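You operate a simulated robot arm through the tools that you are given. There is no shell and no other tool. Be economical: measure what you need, move in short steps, check, and stop when the job is done.

You run a simulated robot arm. Do the job below in one go: nothing can be reset, and whatever is moved stays where it is left.

## Task
Dust the clock dial and wipe its glass door with the checked cloth.
Fine: shut the door again and put the cloth back. What is to be rubbed or washed off counts as gone when no trace of it is left.

The check looks at the end state, three seconds after you hand in, the way a careful person would. Anything else that was tipped, shoved, dropped, spilled or broken makes it a failure. Flat cloth is picked up by pressing the open fingertips on it (5 to 10 N) and closing them slowly along it; thin cloth reads only 2 to 8 mm in the jaws.

## Robot
A 6-joint arm with a two-finger parallel gripper, fixed in place. Base frame: the origin is at the foot of the arm, x ahead of it, y to its left, z up; the work surface is at about z = 95. Readings come in cm, degrees, newtons and seconds.
With the tool pointing down near the work surface it reaches from about 14 to 82 cm from the base axis. Its first joint turns from -166.0 to 166.0 degrees. Payload 3.91 kg.
Tool frame: the origin (TCP) lies between the finger pads and is the grasp point; the fingertips stand 3 cm ahead of it; z points along the fingers, y is the line along which they close. Largest opening 11 cm; finger width 2, thickness 1; the body of the gripper, 4.8 by 11.2 cm, starts 5.5 cm behind the TCP.
Orientation is that of the tool frame in the base frame, as [roll, pitch, yaw] about the fixed x, y, z axes, in that order (R = Rz(yaw) Ry(pitch) Rx(roll)). With the fingers straight down and closing along the base's y, the tool's x points along the base's -x, its y along +y and its z along -z.

## Interface
- The arm moves only by the tool move_arm. Its argument "rows" is a list of rows, each an object (a shift or turn left out is 0, a gripper value left out holds the last) with "linear": the shift along the tool's x, y, z in units of 400 mm (1.0 is 400 mm), a list of three; "rotation": the turn, a rotation vector about the tool's x, y, z in units of 120 degrees (1.0 is 120 degrees), a list of three; "gripper": the opening, from 0 (shut) to 1 (fully open). In form: [{"linear": [x, y, z], "rotation": [wx, wy, wz], "gripper": gripper}, ...]. A call has 1 to 20 rows; each row is the pose to reach, as a shift and turn from the pose commanded when the call began, along the tool's axes at that moment. A call with a number of a shift or a turn outside -1 to 1 is refused whole. Rows are played at 5 a second. More than 5 cm and 8.6 degrees between two rows, or a gripper value outside its range, and nothing of the call is played. Where a pose cannot be reached the arm comes as near as it can. A force on the tool above 90 N (or 10 N above the force at the start of the call, whichever is more), or a blocked arm, ends the call early, and 0.2 s more pass. Each finger travels about 10.8 cm/s and halts on what it meets, pressing with about 23 N; the grip force reading is that of the motor and also rises with nothing between the fingers. The clock runs only during rows and for 0.2 s after the last one: add rows that repeat a pose to give the fingers time. The reply holds the time, the measured pose of the TCP, the force on the tool along the base axes, the opening and the grip force, in the units named above and with some noise, with the torque about the TCP (base axes, N m) and any sound that the robot's microphone picked up, and new pictures: "show" is both (left out), scene, wrist or none.
- Cameras (640 x 400 px; columns grow to the right, rows downward): "scene" is fixed at [40.03, 50.12, 162.2]; the picture's right is [0.47, 0.88, 0.00], its down [0.82, -0.44, -0.38] and it looks along [-0.33, 0.18, -0.93] (base axes); focal length 310 px, centre (320, 200). "wrist" rides on the gripper at [7.7, 0.7, -11.4] in the tool frame; the picture's right is [-0.09, 1.00, 0.00], its down [-0.80, -0.07, -0.59] and it looks along [-0.59, -0.05, 0.80] (tool axes); focal length 270 px, centre (320, 200). There is no depth. A picture from a camera that has moved, and an enlarged one, comes with that camera's place and axes in the base frame and with its lens.
- raise_lower(by): slides the trunk up (or, below 0, down) by that many cm; the arm rides with it, the base frame stays. It gives what a move gives, with no picture.
- zoom(camera, box): a new picture of the part [left, top, right, bottom] of that camera's present view, enlarged. The clock stands still meanwhile.
- hand_in(): hands the job in; it is judged then, once.

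Work in short steps. Places have to be worked out from the pictures, the camera data and where the tool is seen: move nearer, look again, correct. Check each grasp and each placing, and mend what went wrong. You have 120 turns and 200 pictures in all, those below and enlarged ones among them. Open the gripper and draw the arm clear of the work before you hand the job in, unless the task says otherwise; then end with one line.

The tools are called after ">>>" as a command line: name --argument value ..., lists and objects as JSON in quotes. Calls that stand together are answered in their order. move_arm: Moves the arm, as the interface text tells. Its arguments: {"type":"object","properties":{"rows":{"type":"array","items":{"type":"object","properties":{"linear":{"type":"array","items":{"type":"number"}},"rotation":{"type":"array","items":{"type":"number"}},"gripper":{"type":"number"}}}},"show":{"type":"string","enum":["both","scene","wrist","none"]}},"required":["rows"]} The other tools are called the same way: raise_lower (by) slides the trunk up or down; zoom (camera, box) takes an enlarged picture of a part of a camera's view; hand_in () hands the job in.

At the start:

```text
time_s: 0.0
ee_pos: [1.46, 40.44, 126.14]
ee_rot: [-180.0, 0.1, 180.0]
wrist_force: [0.2, 0.1, -0.8]
moment: [-0.01, 0.01, -0.01]
finger_gap: 11.0
gripper_force: 0.0
trunk travel left (down, up): [-47.5, 6.5]
```

scene: 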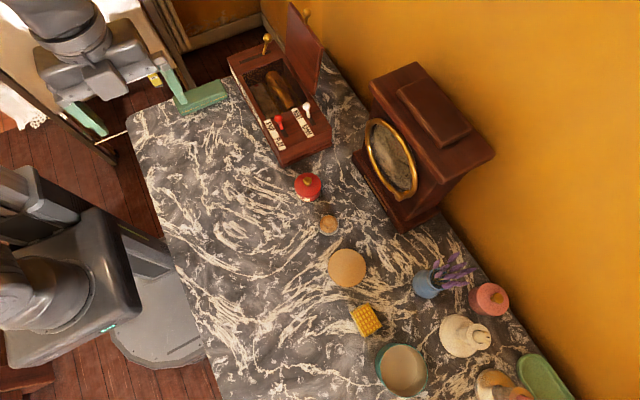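
wrist: 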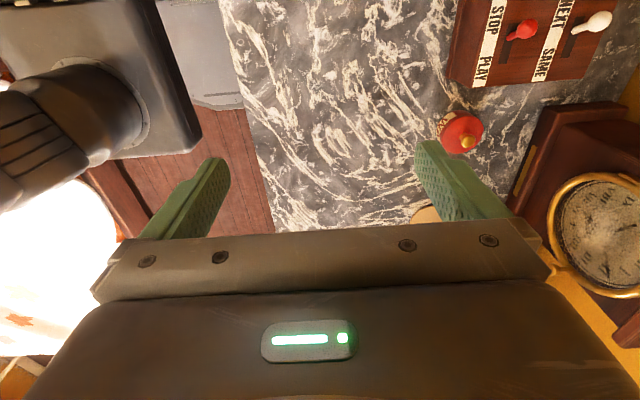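

The pictures show a clock on the marble top, a music box, and sundries; the checked cloth isn't obvious yet. I zoom on several parts of the scene.

>>> zoom --camera "scene" --box '[340, 50, 500, 250]'

>>> zoom --camera "scene" --box '[300, 220, 600, 400]'

>>> zoom --camera "scene" --box '[0, 0, 340, 220]'

```text
2.00 times, centred on (420, 150) of scene
camera zoom: at [40.03, 50.12, 162.2], right [0.47, 0.88, 0.0], down [0.82, -0.44, -0.38], along [-0.33, 0.18, -0.93], focal length 621 px, centre (120, 300)
```

zoom: 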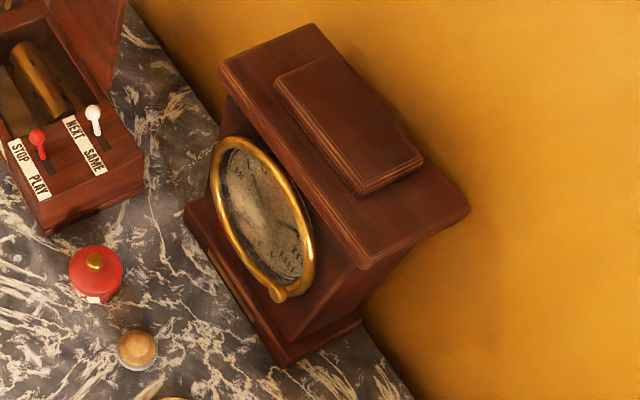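

```text
2.13 times, centred on (450, 310) of scene
camera zoom: at [40.03, 50.12, 162.2], right [0.47, 0.88, 0.0], down [0.82, -0.44, -0.38], along [-0.33, 0.18, -0.93], focal length 662 px, centre (43, -35)
```

zoom: 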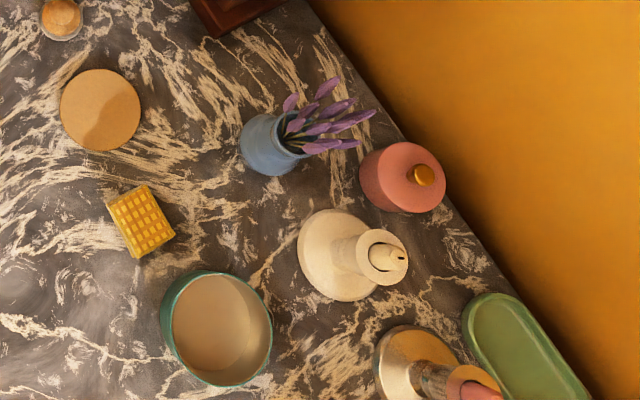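

```text
1.82 times, centred on (170, 110) of scene
camera zoom: at [40.03, 50.12, 162.2], right [0.47, 0.88, 0.0], down [0.82, -0.44, -0.38], along [-0.33, 0.18, -0.93], focal length 565 px, centre (593, 364)
```

zoom: 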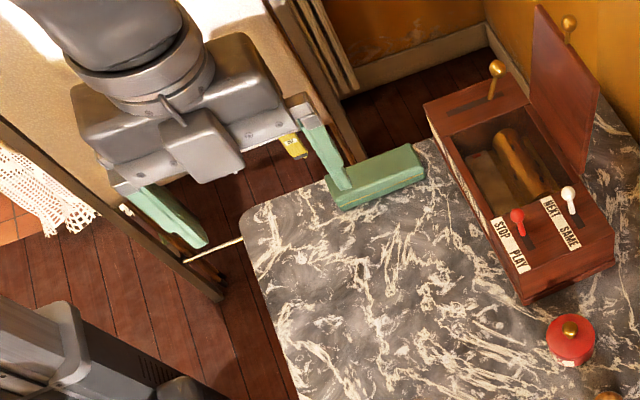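

The yellow grid pad near (43, 59) may be the cloth; I check it, the green block, and the clock in both views.

>>> zoom --camera "scene" --box '[335, 290, 399, 350]'

>>> zoom --camera "scene" --box '[355, 110, 435, 210]'

>>> zoom --camera "wrist" --box '[500, 90, 640, 310]'

```text
6.67 times, centred on (367, 320) of scene
camera zoom: at [40.03, 50.12, 162.2], right [0.47, 0.88, 0.0], down [0.82, -0.44, -0.38], along [-0.33, 0.18, -0.93], focal length 2070 px, centre (7, -600)
```

zoom: 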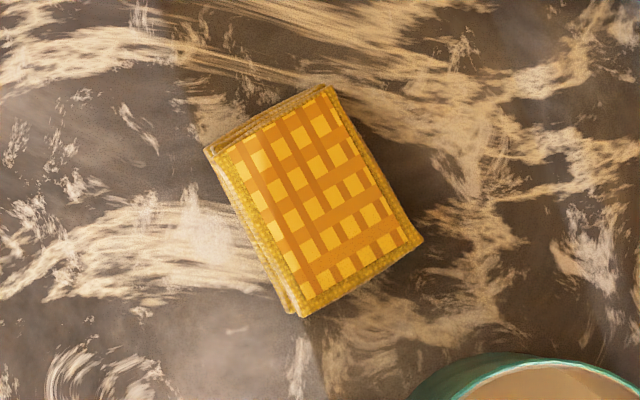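

```text
4.00 times, centred on (395, 160) of scene
camera zoom: at [40.03, 50.12, 162.2], right [0.47, 0.88, 0.0], down [0.82, -0.44, -0.38], along [-0.33, 0.18, -0.93], focal length 1242 px, centre (20, 360)
```

zoom: 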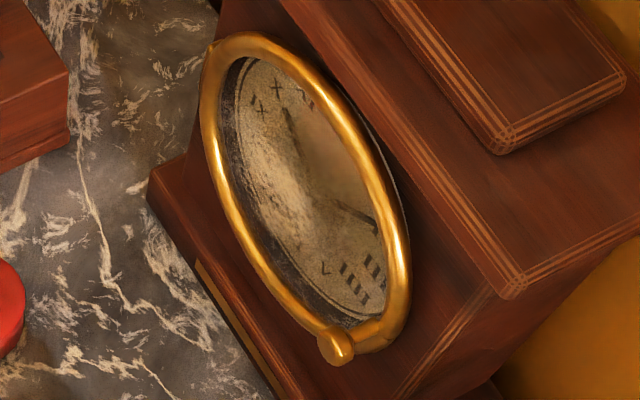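

```text
1.82 times, centred on (570, 200) of wrist
camera zoom: at [-6.21, 41.18, 137.7], right [0.09, 1.0, 0.0], down [0.8, -0.07, 0.59], along [0.59, -0.05, -0.8], focal length 491 px, centre (-134, 200)
```

zoom: 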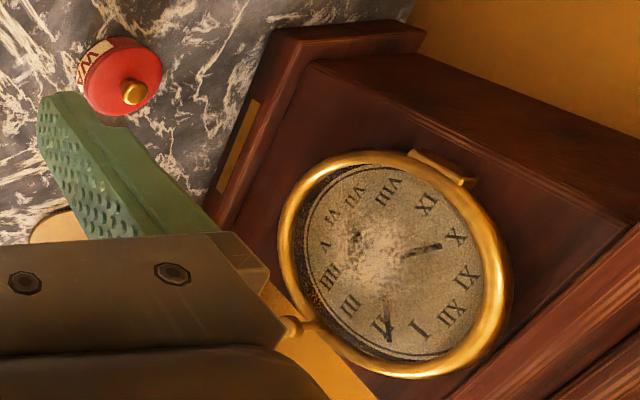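

The cloth is the folded yellow checked pad at about (43.5, 58.7). The clock faces -y; the dial centre is near (20.5, 74.3, 113.5), the knob near (28, 72, 112) and the hinge on the low-x side. I turn the tool to point along +y and come closer to look.

>>> move_arm --rows '[{"linear": [-0.04, 0.01, 0], "rotation": [-0.0625, 0, 0], "gripper": 1}, {"linear": [-0.08, 0.02, 0.02], "rotation": [-0.125, 0, 0]}, {"linear": [-0.12, 0.03, 0.04], "rotation": [-0.1875, 0, 0]}, {"linear": [-0.16, 0.05, 0.06], "rotation": [-0.25, 0, 0]}, {"linear": [-0.2, 0.07, 0.08], "rotation": [-0.3125, 0, 0]}, {"linear": [-0.24, 0.1, 0.11], "rotation": [-0.375, 0, 0]}, {"linear": [-0.28, 0.13, 0.14], "rotation": [-0.4375, 0, 0]}, {"linear": [-0.32, 0.16, 0.17], "rotation": [-0.5, 0, 0]}, {"linear": [-0.36, 0.2, 0.2], "rotation": [-0.5625, 0, 0]}, {"linear": [-0.4, 0.24, 0.23], "rotation": [-0.625, 0, 0]}, {"linear": [-0.44, 0.28, 0.26], "rotation": [-0.6875, 0, 0]}, {"linear": [-0.47, 0.32, 0.29], "rotation": [-0.75, 0, 0]}, {"linear": [-0.48, 0.35, 0.3], "rotation": [-0.75, 0, 0]}]'

```text
time_s: 2.8
ee_pos: [20.78, 54.45, 114.11]
ee_rot: [89.9, 0.0, 180.0]
wrist_force: [0.0, 0.3, 0.4]
moment: [0.02, 0.02, 0.01]
finger_gap: 11.01
gripper_force: 0.1
trunk travel left (down, up): [-47.5, 6.5]
camera wrist: at [13.02, 43.11, 114.83], right [0.09, 0.0, 1.0], down [0.8, -0.59, -0.07], along [0.59, 0.8, -0.05], focal length 270 px, centre (320, 200)
```

scene: 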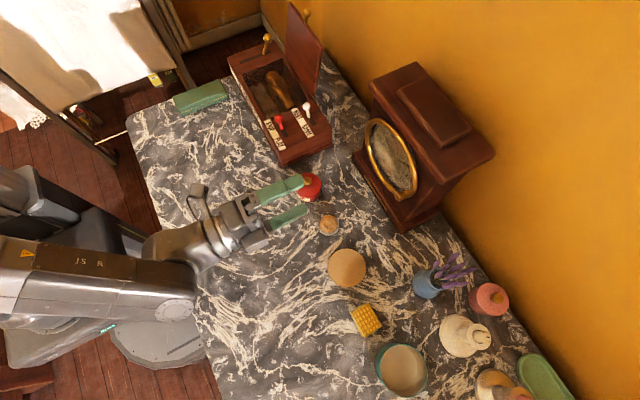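
wrist: 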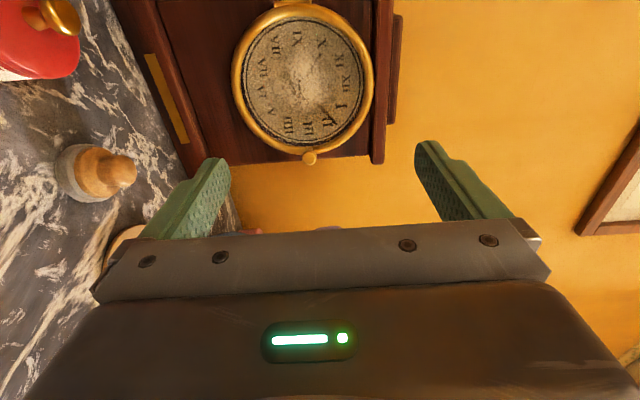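

I zoom on the clock face for details.

>>> zoom --camera "wrist" --box '[210, 0, 410, 190]'

```text
2.11 times, centred on (310, 95) of wrist
camera zoom: at [13.02, 43.11, 114.83], right [0.09, 0.0, 1.0], down [0.8, -0.59, -0.07], along [0.59, 0.8, -0.05], focal length 569 px, centre (341, 421)
```

zoom: 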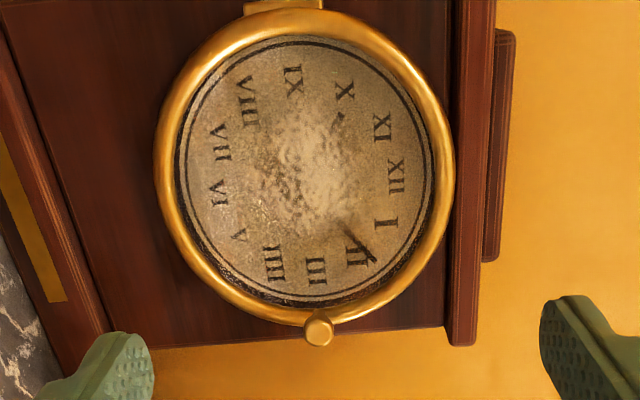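

Both views agree: the knob is at about (27.9, 72.2, 112.3), the hinge axis near (13, 75), and the ring centre at (20.3, 74, 112.4) with radius 7.5. I line up in front of the knob with the fingers half closed.

>>> move_arm --rows '[{"linear": [-0.06, -0.015, 0.09], "gripper": 0.4}, {"linear": [-0.12, -0.03, 0.18]}, {"linear": [-0.178, -0.044, 0.26]}, {"linear": [-0.178, -0.044, 0.289]}, {"linear": [-0.178, -0.044, 0.289]}]'

```text
time_s: 4.0
ee_pos: [27.95, 65.88, 112.44]
ee_rot: [90.0, 0.0, 180.0]
wrist_force: [-0.6, -0.7, 0.1]
moment: [0.01, 0.01, 0.04]
finger_gap: 4.4
gripper_force: 0.0
trunk travel left (down, up): [-47.5, 6.5]
camera wrist: at [20.18, 54.59, 113.22], right [0.09, 0.0, 1.0], down [0.8, -0.59, -0.07], along [0.59, 0.8, -0.05], focal length 270 px, centre (320, 200)
```

scene: 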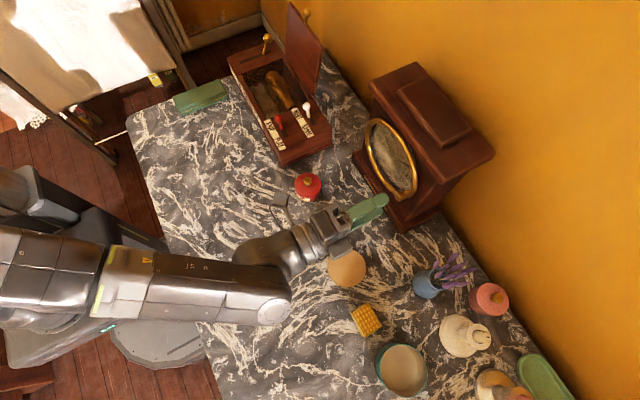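
wrist: 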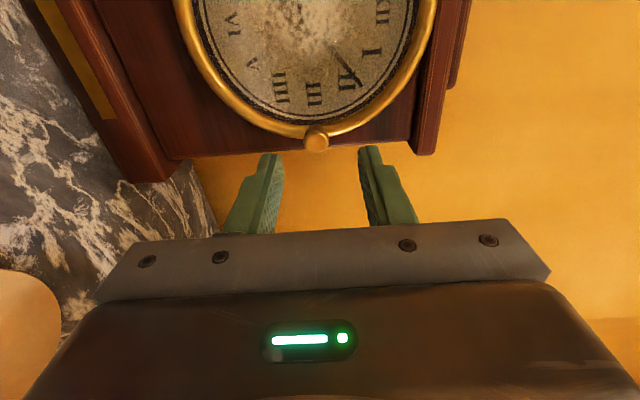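

The knob is dead ahead. I advance 3.7 cm and close on it.

>>> move_arm --rows '[{"linear": [0, 0, 0.05], "gripper": 0.4}, {"linear": [0, 0, 0.095]}, {"linear": [0, 0, 0.095], "gripper": 0.2}, {"linear": [0, 0, 0.095], "gripper": 0.0}, {"linear": [0, 0, 0.095], "gripper": 0.0}, {"linear": [0, 0, 0.095], "gripper": 0.0}]'

```text
time_s: 5.4
ee_pos: [27.99, 69.64, 112.16]
ee_rot: [90.2, 0.0, -179.9]
wrist_force: [-0.9, -3.7, -12.2]
moment: [-0.26, -0.01, 0.63]
finger_gap: 1.69
gripper_force: 45.1
trunk travel left (down, up): [-47.5, 6.5]
camera wrist: at [20.23, 58.35, 112.99], right [0.09, 0.0, 1.0], down [0.8, -0.59, -0.07], along [0.59, 0.8, -0.06], focal length 270 px, centre (320, 200)
```

scene: 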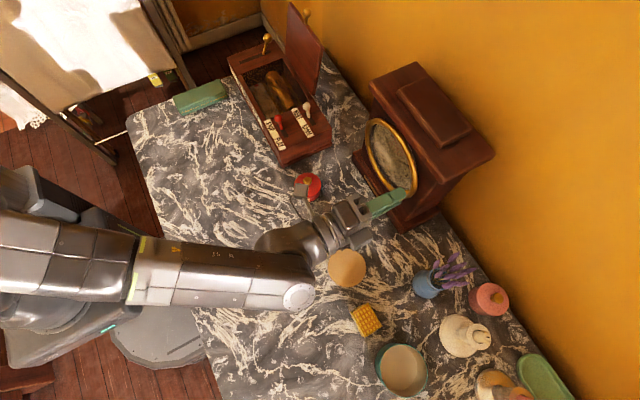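
wrist: 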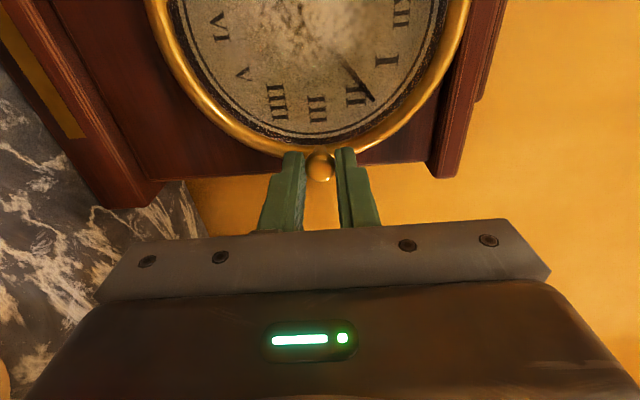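

The knob is held (1.7 cm). I pull it along the door's arc by 15 degrees, turning the tool with it.

>>> move_arm --rows '[{"linear": [0.01, -0.003, -0.023], "rotation": [0, -0.031, 0], "gripper": 0}, {"linear": [0.021, -0.004, -0.0475], "rotation": [0, -0.0625, 0]}, {"linear": [0.034, -0.004, -0.07], "rotation": [0, -0.094, 0]}, {"linear": [0.0475, -0.004, -0.092], "rotation": [0, -0.125, 0]}, {"linear": [0.0475, -0.004, -0.092], "rotation": [0, -0.125, 0]}]'

```text
time_s: 6.6
ee_pos: [26.25, 66.13, 112.34]
ee_rot: [90.2, 0.0, 165.3]
wrist_force: [6.6, -0.4, -15.5]
moment: [-0.37, 0.04, -0.52]
finger_gap: 1.67
gripper_force: 44.6
trunk travel left (down, up): [-47.5, 6.5]
camera wrist: at [15.82, 57.17, 113.0], right [0.09, -0.02, 1.0], down [0.62, -0.78, -0.07], along [0.78, 0.63, -0.06], focal length 270 px, centre (320, 200)
```

scene: 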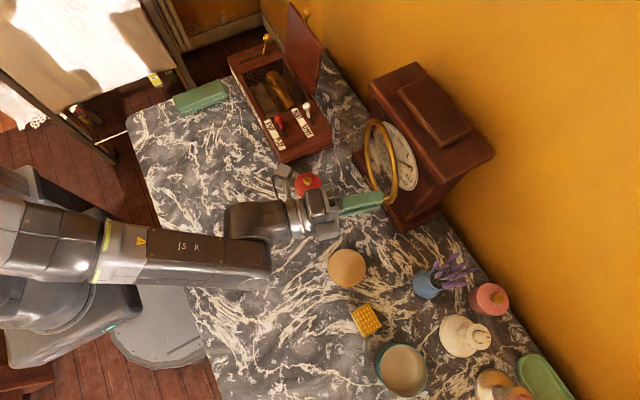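
wrist: 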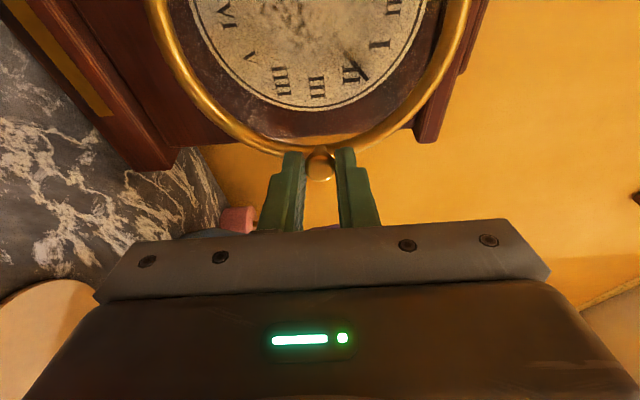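

The door is opening smoothly. I continue by 30 degrees more along the arc, slightly lower to relieve the vertical strain.

>>> move_arm --rows '[{"linear": [0.01, -0.004, -0.024], "rotation": [0, -0.031, 0], "gripper": 0}, {"linear": [0.0208, -0.006, -0.0475], "rotation": [0, -0.0625, 0]}, {"linear": [0.034, -0.006, -0.07], "rotation": [0, -0.094, 0]}, {"linear": [0.0477, -0.006, -0.092], "rotation": [0, -0.125, 0]}, {"linear": [0.063, -0.006, -0.112], "rotation": [0, -0.156, 0]}, {"linear": [0.08, -0.006, -0.132], "rotation": [0, -0.1875, 0]}, {"linear": [0.098, -0.006, -0.151], "rotation": [0, -0.219, 0]}, {"linear": [0.1175, -0.006, -0.168], "rotation": [0, -0.25, 0]}, {"linear": [0.1175, -0.006, -0.168], "rotation": [0, -0.25, 0]}]'

```text
time_s: 8.6
ee_pos: [30.2, 62.66, 113.23]
ee_rot: [90.8, -0.1, 160.9]
wrist_force: [-0.8, 0.1, 0.0]
moment: [0.0, 0.05, 0.0]
finger_gap: 0.0
gripper_force: 37.4
out of reach, approached as far as the arm can: row 1, 2, 3, 4, 5, 6, 7, 8, 9
trunk travel left (down, up): [-47.5, 6.5]
camera wrist: at [19.16, 54.48, 114.25], right [0.09, -0.02, 1.0], down [0.56, -0.83, -0.06], along [0.82, 0.56, -0.06], focal length 270 px, centre (320, 200)
```

scene: 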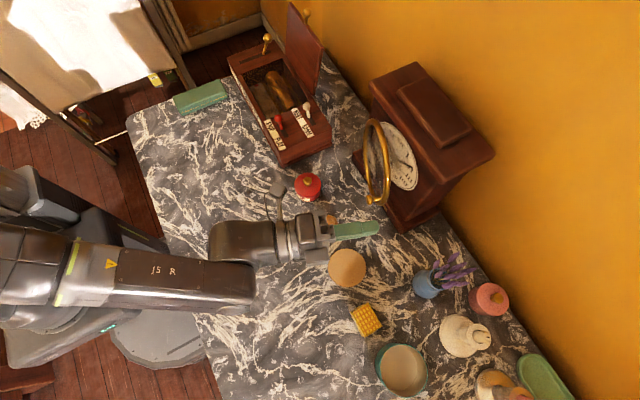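
wrist: 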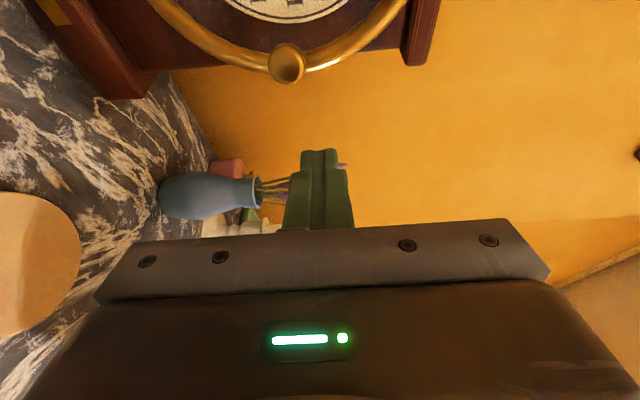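

The arm couldn't yaw further and slipped off the knob with the door about 32 degrees open. I'll push the door on from behind instead; first I make a small turn back and a shift to +x to check my commanded pose.

>>> move_arm --rows '[{"linear": [-0.02, 0, 0], "rotation": [0, 0.05, 0], "gripper": 0}, {"linear": [-0.02, 0, 0], "rotation": [0, 0.05, 0]}]' --show "none"

```text
time_s: 9.2
ee_pos: [30.87, 62.57, 113.5]
ee_rot: [90.7, -0.2, 166.9]
wrist_force: [0.5, -0.4, -0.2]
moment: [0.01, 0.0, -0.01]
finger_gap: 0.0
gripper_force: 37.7
trunk travel left (down, up): [-47.5, 6.5]
```

Commanded pose equals the reached one. I now yaw the tool slightly past straight and put the closed fingertips behind the door edge at about (29, 69.5).

>>> move_arm --rows '[{"linear": [0, -0.01, 0.01], "rotation": [0, 0.06, 0], "gripper": 0}, {"linear": [0, -0.02, 0.03], "rotation": [0, 0.12, 0]}, {"linear": [0.02, -0.0275, 0.06], "rotation": [0, 0.175, 0]}, {"linear": [0.04, -0.0275, 0.087], "rotation": [0, 0.175, 0]}, {"linear": [0.04, -0.0275, 0.087], "rotation": [0, 0.175, 0]}]'

```text
time_s: 10.4
ee_pos: [29.72, 66.29, 112.42]
ee_rot: [90.8, -0.3, -172.1]
wrist_force: [0.5, -0.4, 0.2]
moment: [0.01, -0.02, -0.03]
finger_gap: 0.0
gripper_force: 37.7
trunk travel left (down, up): [-47.5, 6.5]
camera wrist: at [23.61, 54.06, 113.18], right [0.09, 0.02, 1.0], down [0.87, -0.48, -0.07], along [0.48, 0.88, -0.07], focal length 270 px, centre (320, 200)
```

scene: 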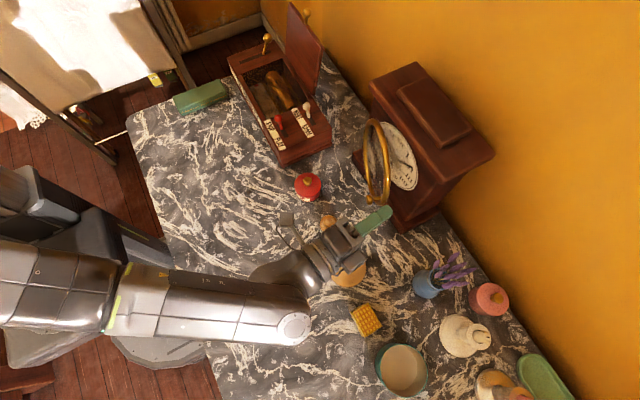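
wrist: 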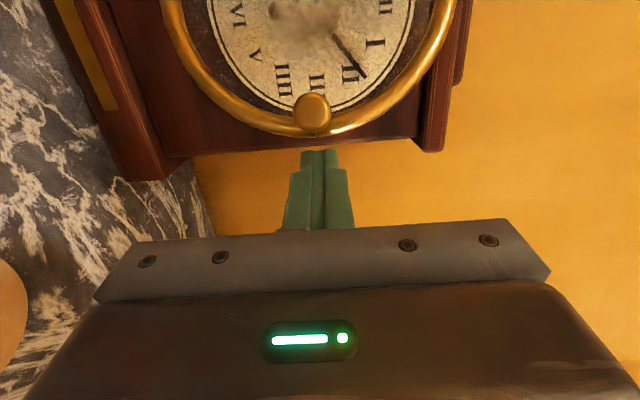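

The fingertips are behind the door edge plane. I sweep to -x and back to push the door open to about 75 degrees.

>>> move_arm --rows '[{"linear": [0.045, 0, 0], "gripper": 0}, {"linear": [0.09, 0, 0]}, {"linear": [0.1265, 0, -0.003]}, {"linear": [0.165, 0, -0.03]}, {"linear": [0.2025, 0, -0.06]}, {"linear": [0.25, 0, -0.078]}, {"linear": [0.295, 0, -0.093]}, {"linear": [0.295, 0, -0.093]}]'

```text
time_s: 11.1
ee_pos: [28.46, 64.89, 112.23]
ee_rot: [90.8, -0.9, -174.6]
wrist_force: [69.7, -35.6, 3.5]
moment: [-0.43, 0.31, -1.55]
finger_gap: 0.01
gripper_force: 37.3
trunk travel left (down, up): [-47.5, 6.5]
stopped in row 3: the force on the tool passed its limit at 97 N (the readings are from after the stop); the commanded pose is now the measured one
camera wrist: at [21.85, 52.95, 113.24], right [0.1, 0.02, 0.99], down [0.85, -0.52, -0.08], along [0.51, 0.86, -0.07], focal length 270 px, centre (320, 200)
```

scene: 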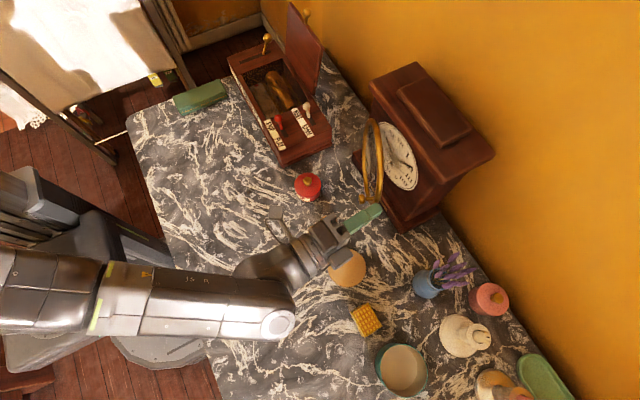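
wrist: 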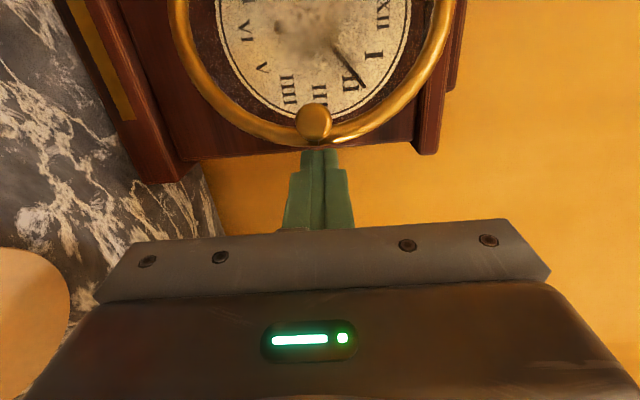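

The tip met the rim edge instead of going behind it (the door is really at about 25 degrees). I back off to +x, yaw the tool a further 20 degrees, and reach in deeper with the tip at about (28.7, 72).

>>> move_arm --rows '[{"linear": [-0.04, 0, -0.004], "rotation": [0, 0.03, 0], "gripper": 0}, {"linear": [-0.075, 0, -0.007], "rotation": [0, 0.08, 0]}, {"linear": [-0.075, 0, 0.02], "rotation": [0, 0.13, 0]}, {"linear": [-0.07, 0, 0.06], "rotation": [0, 0.165, 0]}, {"linear": [-0.055, 0, 0.1], "rotation": [0, 0.165, 0]}, {"linear": [-0.049, 0, 0.106], "rotation": [0, 0.165, 0]}, {"linear": [-0.049, 0, 0.106], "rotation": [0, 0.165, 0]}]'

```text
time_s: 12.7
ee_pos: [30.65, 69.65, 112.13]
ee_rot: [90.5, -0.9, -156.0]
wrist_force: [68.2, -12.5, 6.7]
moment: [-0.33, 0.26, -1.31]
finger_gap: 0.0
gripper_force: 37.9
trunk travel left (down, up): [-47.5, 6.5]
stopped in row 7: the force on the tool passed its limit at 91 N (the readings are from after the stop); the commanded pose is now the measured one
camera wrist: at [28.34, 56.18, 113.13], right [0.09, 0.05, 0.99], down [0.97, -0.22, -0.08], along [0.21, 0.97, -0.07], focal length 270 px, centre (320, 200)
```

scene: 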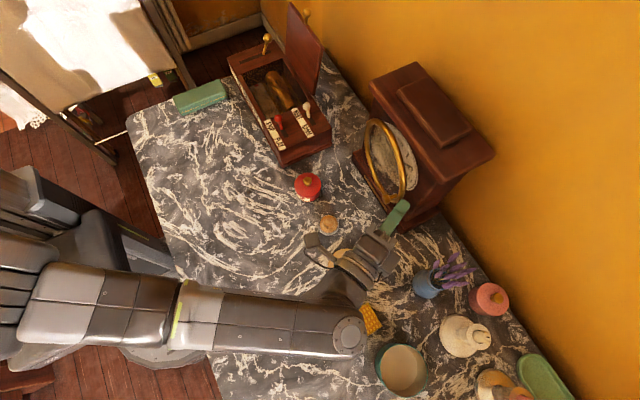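
wrist: 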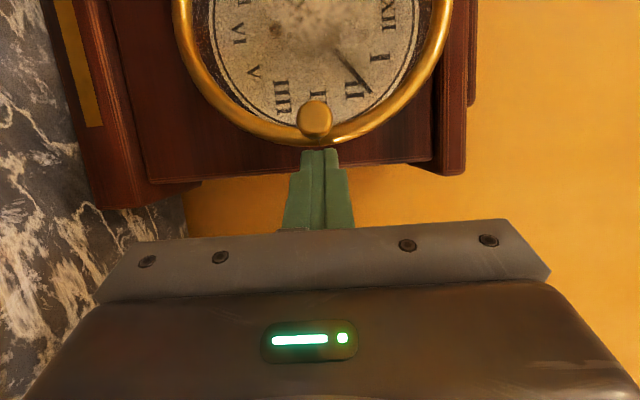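

The push only drove the door shut to about 10 degrees. I'll back out, return to a straight yaw, and take the knob again for a longer pull without turning the tool.

>>> move_arm --rows '[{"linear": [-0.046, 0, -0.02], "gripper": 0}, {"linear": [-0.01, 0, -0.1], "rotation": [0, -0.06, 0]}, {"linear": [0.038, 0, -0.147], "rotation": [0, -0.12, 0]}, {"linear": [0.08, 0.003, -0.13], "rotation": [0, -0.17, 0], "gripper": 0.35}, {"linear": [0.136, 0.005, -0.094], "rotation": [0, -0.2, 0]}, {"linear": [0.136, 0.005, -0.094], "rotation": [0, -0.2, 0]}]'

```text
time_s: 14.1
ee_pos: [25.37, 64.39, 112.49]
ee_rot: [91.1, -0.2, -178.6]
wrist_force: [-0.2, 0.3, 1.0]
moment: [-0.01, 0.0, -0.02]
finger_gap: 3.83
gripper_force: 0.1
trunk travel left (down, up): [-47.5, 6.5]
camera wrist: at [17.97, 52.81, 113.46], right [0.09, 0.02, 1.0], down [0.81, -0.58, -0.06], along [0.57, 0.82, -0.07], focal length 270 px, centre (320, 200)
```

scene: 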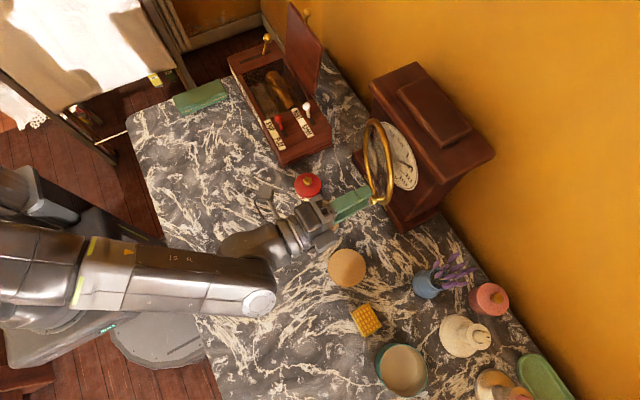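
wrist: 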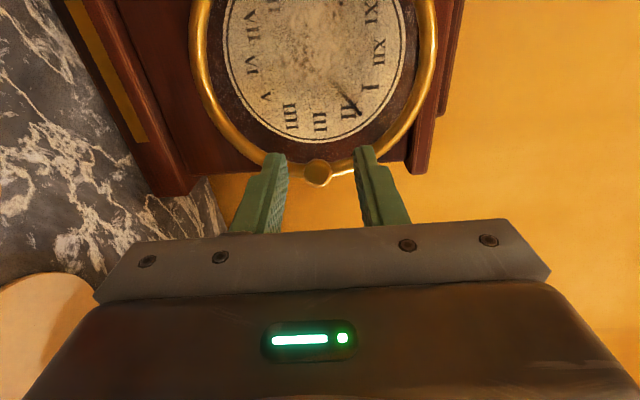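

The knob already lies between the fingers, with the door at about 24 degrees. I close on it shallowly and pull along the arc with the yaw held.

>>> move_arm --rows '[{"linear": [0, -0.002, -0.01], "gripper": 0.35}, {"linear": [0, -0.002, -0.01], "gripper": 0.15}, {"linear": [0, -0.002, -0.01], "gripper": 0.0}, {"linear": [0, -0.002, -0.01]}, {"linear": [0.011, -0.002, -0.025]}, {"linear": [0.023, -0.002, -0.04]}, {"linear": [0.034, -0.002, -0.052]}, {"linear": [0.046, -0.002, -0.064]}, {"linear": [0.059, -0.002, -0.075]}, {"linear": [0.072, -0.002, -0.086]}, {"linear": [0.0985, -0.002, -0.105]}, {"linear": [0.0985, -0.002, -0.105]}]'

```text
time_s: 16.7
ee_pos: [21.54, 59.84, 112.42]
ee_rot: [91.0, -0.1, -178.6]
wrist_force: [0.9, -0.4, 0.2]
moment: [-0.02, -0.02, 0.05]
finger_gap: 0.0
gripper_force: 22.6
trunk travel left (down, up): [-47.5, 6.5]
camera wrist: at [14.1, 48.35, 113.43], right [0.09, 0.02, 1.0], down [0.82, -0.58, -0.06], along [0.57, 0.82, -0.07], focal length 270 px, centre (320, 200)
```

scene: 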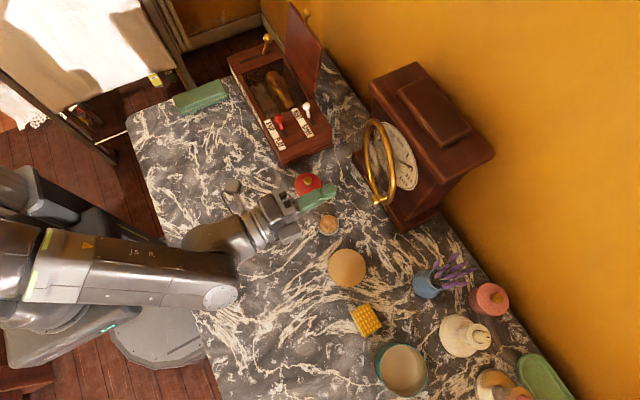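
wrist: 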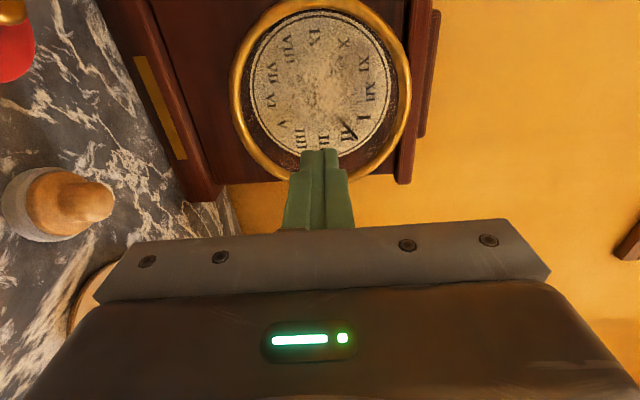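

It slipped off again: the camera line ran nearly tangent to the knob's circle, so the distance was poorly known. I measure the knob precisely in the scene view.

>>> zoom --camera "scene" --box '[350, 110, 430, 220]'

>>> zoom --camera "wrist" --box '[220, 0, 420, 200]'

```text
3.64 times, centred on (390, 165) of scene
camera zoom: at [40.03, 50.12, 162.2], right [0.47, 0.88, 0.0], down [0.82, -0.44, -0.38], along [-0.33, 0.18, -0.93], focal length 1129 px, centre (66, 327)
```

zoom: 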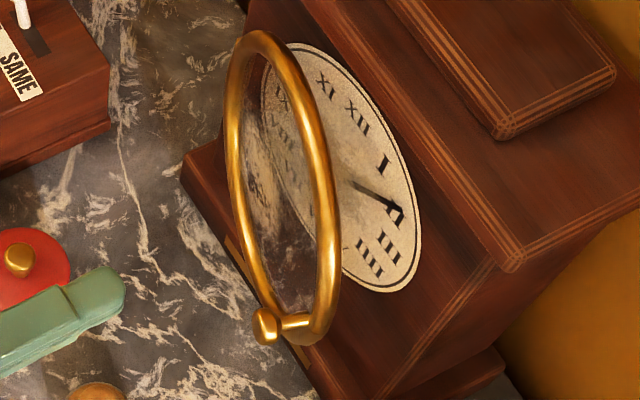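

```text
2.00 times, centred on (320, 100) of wrist
camera zoom: at [14.1, 48.35, 113.43], right [0.09, 0.02, 1.0], down [0.82, -0.58, -0.06], along [0.57, 0.82, -0.07], focal length 541 px, centre (320, 400)
```

zoom: 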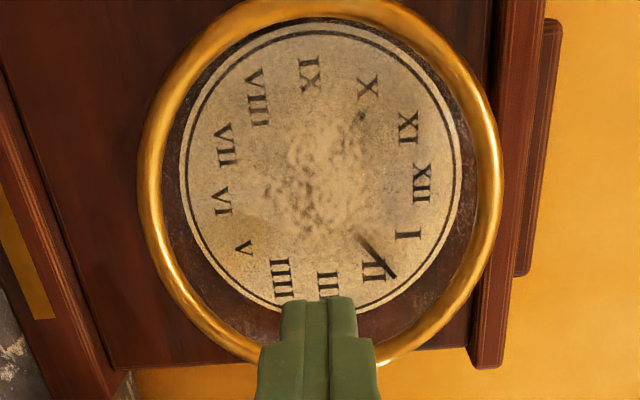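

The knob is a ball on a 2 cm stem, now at about (26.8, 68.05), so the door is at 16 degrees. I go there and take it deeper, just past the ball.

>>> move_arm --rows '[{"linear": [-0.06, 0, 0.02], "gripper": 0.4}, {"linear": [-0.133, 0, 0.04]}, {"linear": [-0.134, 0, 0.063]}, {"linear": [-0.135, 0, 0.11]}, {"linear": [-0.135, 0, 0.148]}, {"linear": [-0.135, 0, 0.148], "gripper": 0.2}, {"linear": [-0.135, 0, 0.148], "gripper": 0.0}, {"linear": [-0.135, 0, 0.148], "gripper": 0.0}]' --show "both"

```text
time_s: 18.5
ee_pos: [26.91, 66.12, 112.17]
ee_rot: [91.0, -0.2, -178.6]
wrist_force: [-1.1, -2.5, -5.0]
moment: [-0.1, 0.0, 0.3]
finger_gap: 1.69
gripper_force: 44.7
trunk travel left (down, up): [-47.5, 6.5]
camera wrist: at [19.4, 54.61, 113.22], right [0.09, 0.02, 1.0], down [0.82, -0.58, -0.06], along [0.57, 0.82, -0.07], focal length 270 px, centre (320, 200)
```

scene: 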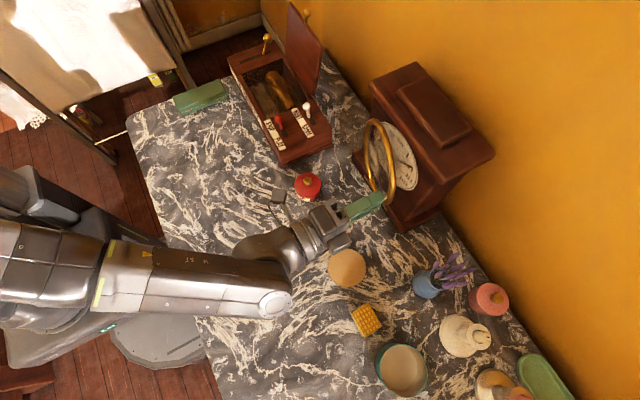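
wrist: 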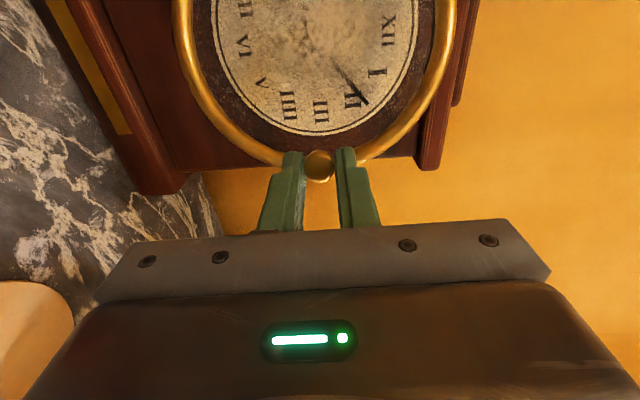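

Gripped (1.69 cm). I pull the ball along its arc to a 45-degree bearing.

>>> move_arm --rows '[{"linear": [0.0145, 0, -0.025], "gripper": 0}, {"linear": [0.03, 0, -0.047]}, {"linear": [0.051, 0, -0.073]}, {"linear": [0.074, 0, -0.098]}, {"linear": [0.074, 0, -0.098]}]'

```text
time_s: 19.7
ee_pos: [24.2, 62.06, 112.18]
ee_rot: [91.3, -0.3, -178.6]
wrist_force: [4.2, 4.4, -16.6]
moment: [-0.35, -0.1, -0.98]
finger_gap: 1.68
gripper_force: 45.0
trunk travel left (down, up): [-47.5, 6.5]
camera wrist: at [16.69, 50.65, 113.27], right [0.09, 0.02, 1.0], down [0.81, -0.58, -0.06], along [0.57, 0.82, -0.07], focal length 270 px, centre (320, 200)
```

scene: 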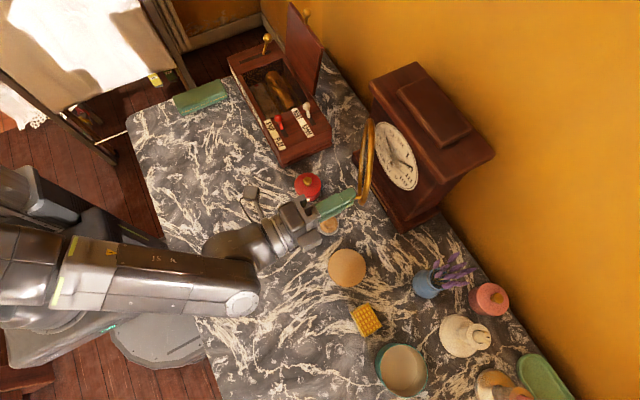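
wrist: 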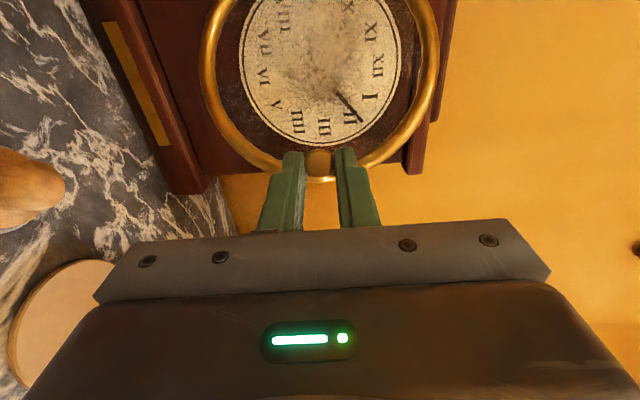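

Working. I continue to about a 68-degree bearing.

>>> move_arm --rows '[{"linear": [0.0255, -0.004, -0.022], "gripper": 0}, {"linear": [0.053, -0.004, -0.041]}, {"linear": [0.0815, -0.004, -0.059]}, {"linear": [0.112, -0.004, -0.074]}, {"linear": [0.142, -0.004, -0.086]}, {"linear": [0.142, -0.004, -0.086]}]'

```text
time_s: 21.1
ee_pos: [18.53, 58.34, 112.32]
ee_rot: [91.0, -0.3, -178.6]
wrist_force: [8.1, 0.6, -6.8]
moment: [-0.14, 0.06, -1.31]
finger_gap: 1.7
gripper_force: 45.0
trunk travel left (down, up): [-47.5, 6.5]
camera wrist: at [11.06, 46.89, 113.23], right [0.09, 0.02, 1.0], down [0.81, -0.58, -0.06], along [0.57, 0.82, -0.07], focal length 270 px, centre (320, 200)
```

scene: 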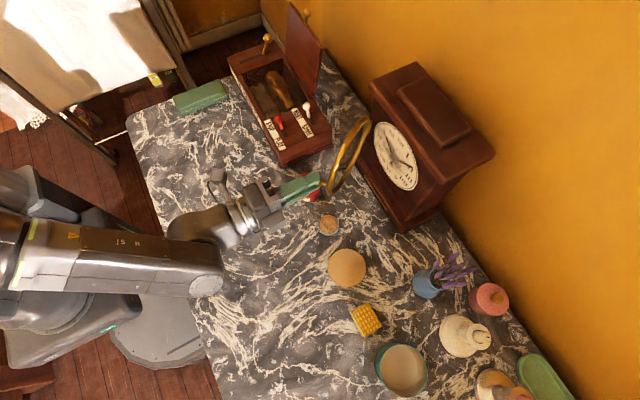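
wrist: 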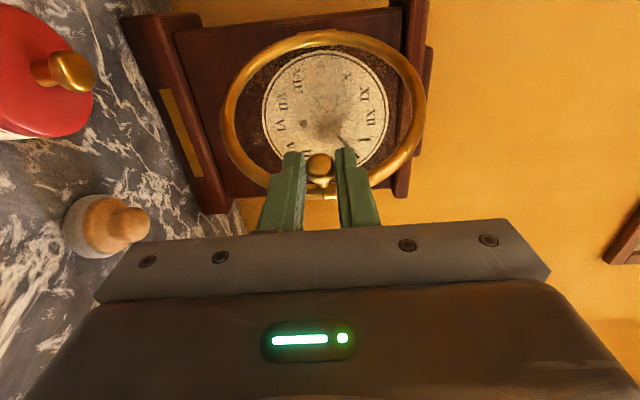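

The door is about 60 degrees open. I pull a bit further, then release the knob and back away.

>>> move_arm --rows '[{"linear": [0.025, 0, -0.007], "gripper": 0}, {"linear": [0.049, 0, -0.0125]}, {"linear": [0.073, 0, -0.016]}, {"linear": [0.098, 0, -0.0185]}, {"linear": [0.098, 0, -0.0185], "gripper": 0.2}, {"linear": [0.098, 0, -0.0185], "gripper": 0.4}, {"linear": [0.098, 0, -0.07], "gripper": 0.4}, {"linear": [0.098, 0, -0.15], "gripper": 0.0}, {"linear": [0.098, 0, -0.15], "gripper": 0.0}]'

```text
time_s: 23.1
ee_pos: [14.51, 52.43, 112.38]
ee_rot: [91.1, -0.2, -178.6]
wrist_force: [0.0, 0.8, 0.1]
moment: [-0.01, 0.01, 0.02]
finger_gap: 0.0
gripper_force: 22.7
trunk travel left (down, up): [-47.5, 6.5]
camera wrist: at [7.07, 40.93, 113.45], right [0.09, 0.02, 1.0], down [0.82, -0.58, -0.06], along [0.57, 0.82, -0.07], focal length 270 px, centre (320, 200)
```

scene: 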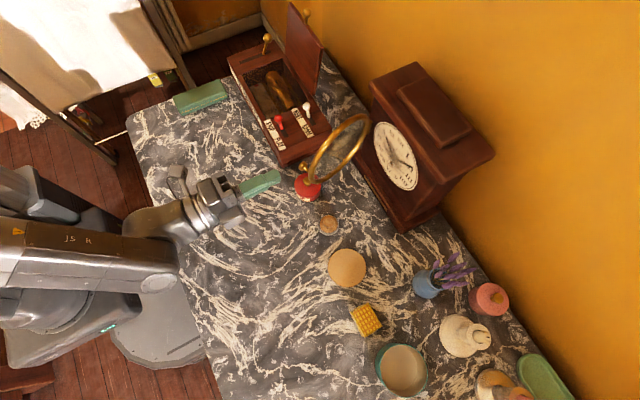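
wrist: 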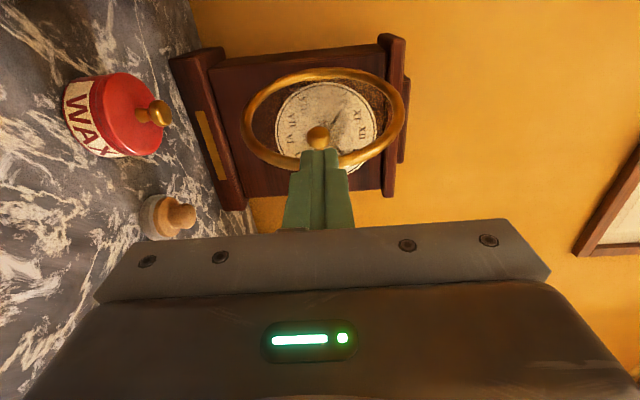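

The door is at about 73 degrees. I go around its edge and push it from the inside to just over 100 degrees.

>>> move_arm --rows '[{"linear": [-0.1, 0, 0], "gripper": 0}, {"linear": [-0.1875, 0, 0]}, {"linear": [-0.19, 0, 0.1]}, {"linear": [-0.19, 0, 0.19]}, {"linear": [-0.19, 0, 0.226]}, {"linear": [-0.12, 0, 0.226]}, {"linear": [-0.07, 0, 0.226]}, {"linear": [-0.03, 0, 0.226]}, {"linear": [0.01, 0, 0.226]}, {"linear": [0.05, 0, 0.226]}, {"linear": [0.08, 0, 0.226]}, {"linear": [0.08, 0, 0.226]}]'

```text
time_s: 25.7
ee_pos: [12.31, 61.52, 112.28]
ee_rot: [91.0, -0.6, -179.2]
wrist_force: [52.6, 0.9, -3.3]
moment: [-0.36, -0.08, -1.55]
finger_gap: 0.0
gripper_force: 22.7
trunk travel left (down, up): [-47.5, 6.5]
camera wrist: at [4.8, 50.01, 113.36], right [0.1, 0.02, 0.99], down [0.81, -0.58, -0.07], along [0.58, 0.81, -0.08], focal length 270 px, centre (320, 200)
```

scene: 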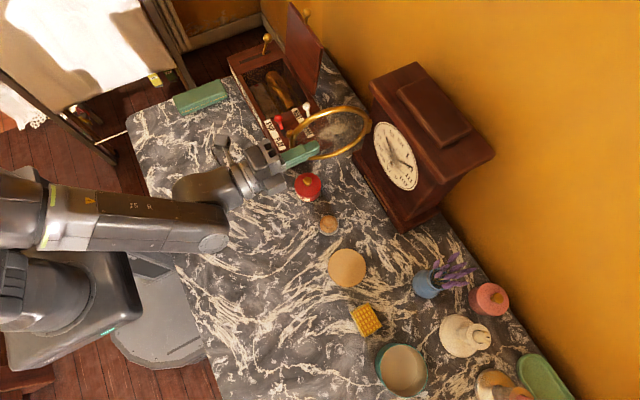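
wrist: 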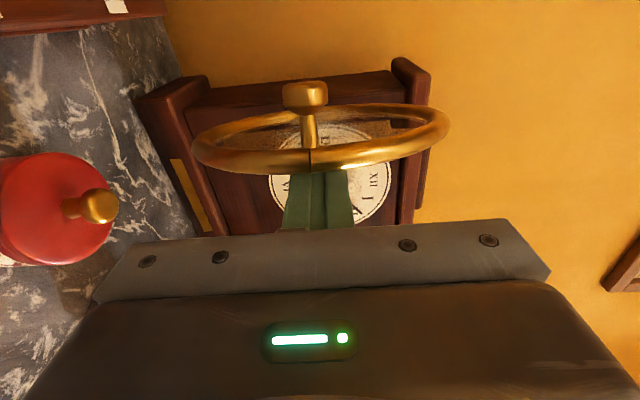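

The door has reached its stop at roughly 100-105 degrees. I back off the way I came and look at the dial and glass.

>>> move_arm --rows '[{"linear": [-0.1, 0, 0], "gripper": 0}, {"linear": [-0.19, 0, 0]}, {"linear": [-0.22, 0, -0.1]}, {"linear": [-0.22, 0, -0.2]}, {"linear": [-0.22, 0, -0.2]}]'

>>> zoom --camera "wrist" --box '[170, 0, 430, 190]'

>>> zoom --camera "scene" --box '[280, 80, 440, 210]'

```text
time_s: 26.9
ee_pos: [20.11, 53.49, 112.38]
ee_rot: [90.9, -0.2, -178.6]
wrist_force: [-0.7, 0.1, 0.2]
moment: [-0.02, -0.02, 0.03]
finger_gap: 0.01
gripper_force: 23.3
trunk travel left (down, up): [-47.5, 6.5]
camera wrist: at [12.76, 42.04, 113.41], right [0.09, 0.02, 1.0], down [0.82, -0.58, -0.06], along [0.57, 0.82, -0.07], focal length 270 px, centre (320, 200)
```

scene: 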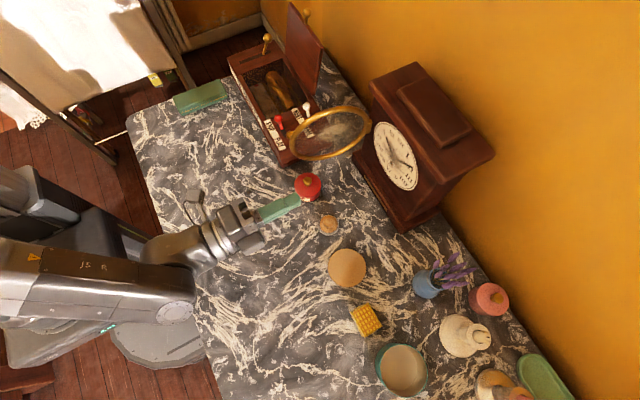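
wrist: 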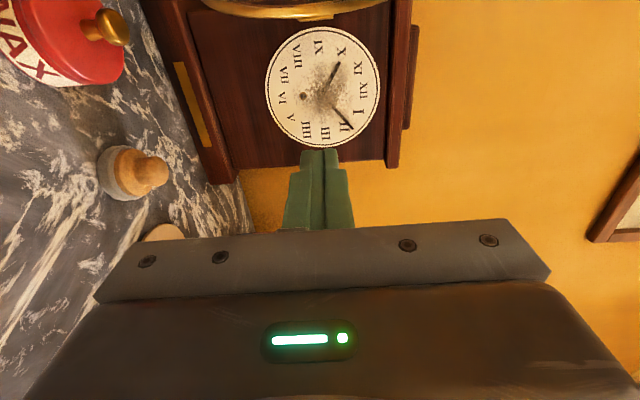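

```text
2.11 times, centred on (300, 95) of wrist
camera zoom: at [12.76, 42.04, 113.41], right [0.09, 0.02, 1.0], down [0.82, -0.58, -0.06], along [0.57, 0.82, -0.07], focal length 569 px, centre (362, 421)
```

zoom: 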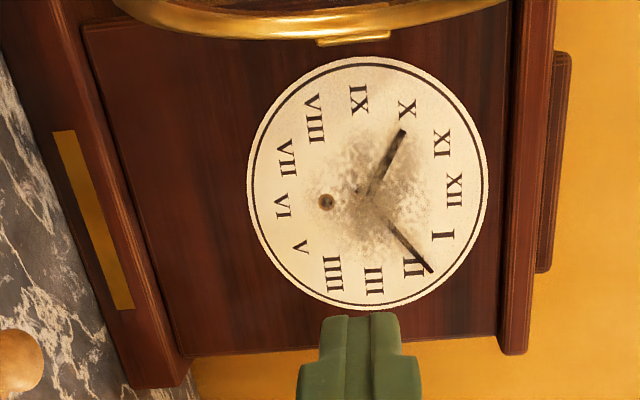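

```text
3.08 times, centred on (360, 145) of scene
camera zoom: at [40.03, 50.12, 162.2], right [0.47, 0.88, 0.0], down [0.82, -0.44, -0.38], along [-0.33, 0.18, -0.93], focal length 956 px, centre (197, 369)
```

zoom: 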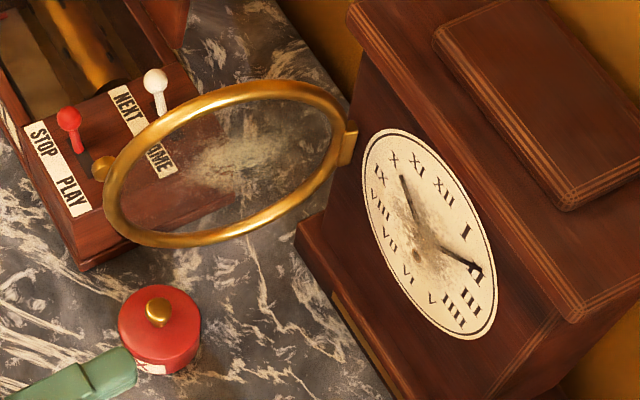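

The door is open about 103 degrees. Dust lies on the dial's middle (x 17.4-24.7, z 109-116), and there is a grey patch on the glass. The cloth covers x 40.8-46, y 56.6-60.7. I turn the tool down above the cloth.

>>> move_arm --rows '[{"linear": [-0.05, 0.01, -0.02], "rotation": [0.06, 0, 0], "gripper": 0.3}, {"linear": [-0.1, 0.02, -0.03], "rotation": [0.12, 0, 0]}, {"linear": [-0.15, 0.02, -0.03], "rotation": [0.18, 0, 0]}, {"linear": [-0.2, 0.02, -0.02], "rotation": [0.24, 0, 0]}, {"linear": [-0.25, 0.02, 0], "rotation": [0.3, 0, 0]}, {"linear": [-0.3, 0.02, 0.02], "rotation": [0.36, 0, 0]}, {"linear": [-0.35, 0.02, 0.04], "rotation": [0.42, 0, 0]}, {"linear": [-0.4, 0.02, 0.06], "rotation": [0.48, 0, 0]}, {"linear": [-0.45, 0.02, 0.07], "rotation": [0.54, 0, 0]}, {"linear": [-0.5, 0.02, 0.08], "rotation": [0.6, 0, 0]}, {"linear": [-0.54, 0.02, 0.1], "rotation": [0.66, 0, 0]}, {"linear": [-0.58, 0.02, 0.114], "rotation": [0.7, 0, 0]}, {"linear": [-0.585, 0, 0.114], "rotation": [0.7425, 0, 0]}, {"linear": [-0.585, 0, 0.114], "rotation": [0.7425, 0, 0]}]'

```text
time_s: 29.9
ee_pos: [43.6, 58.65, 112.42]
ee_rot: [-179.9, -0.2, -178.6]
wrist_force: [0.1, 0.4, 0.4]
moment: [0.01, 0.02, 0.0]
finger_gap: 3.3
gripper_force: 0.0
trunk travel left (down, up): [-47.5, 6.5]
camera wrist: at [35.88, 59.32, 123.92], right [0.06, 1.0, 0.0], down [0.8, -0.05, 0.59], along [0.59, -0.04, -0.81], focal length 270 px, centre (320, 200)
```

scene: 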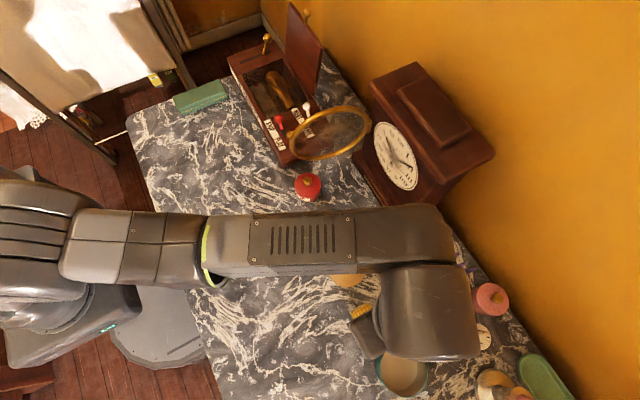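
wrist: 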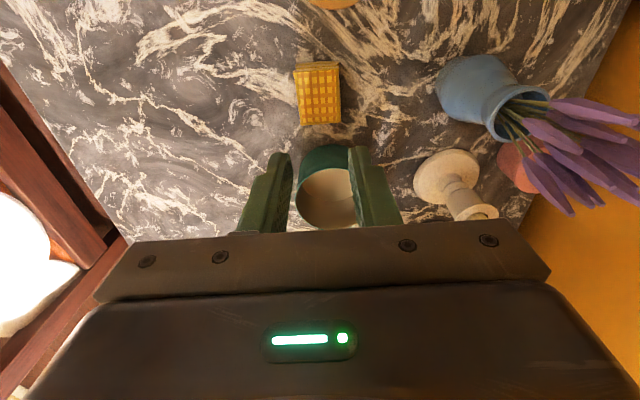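

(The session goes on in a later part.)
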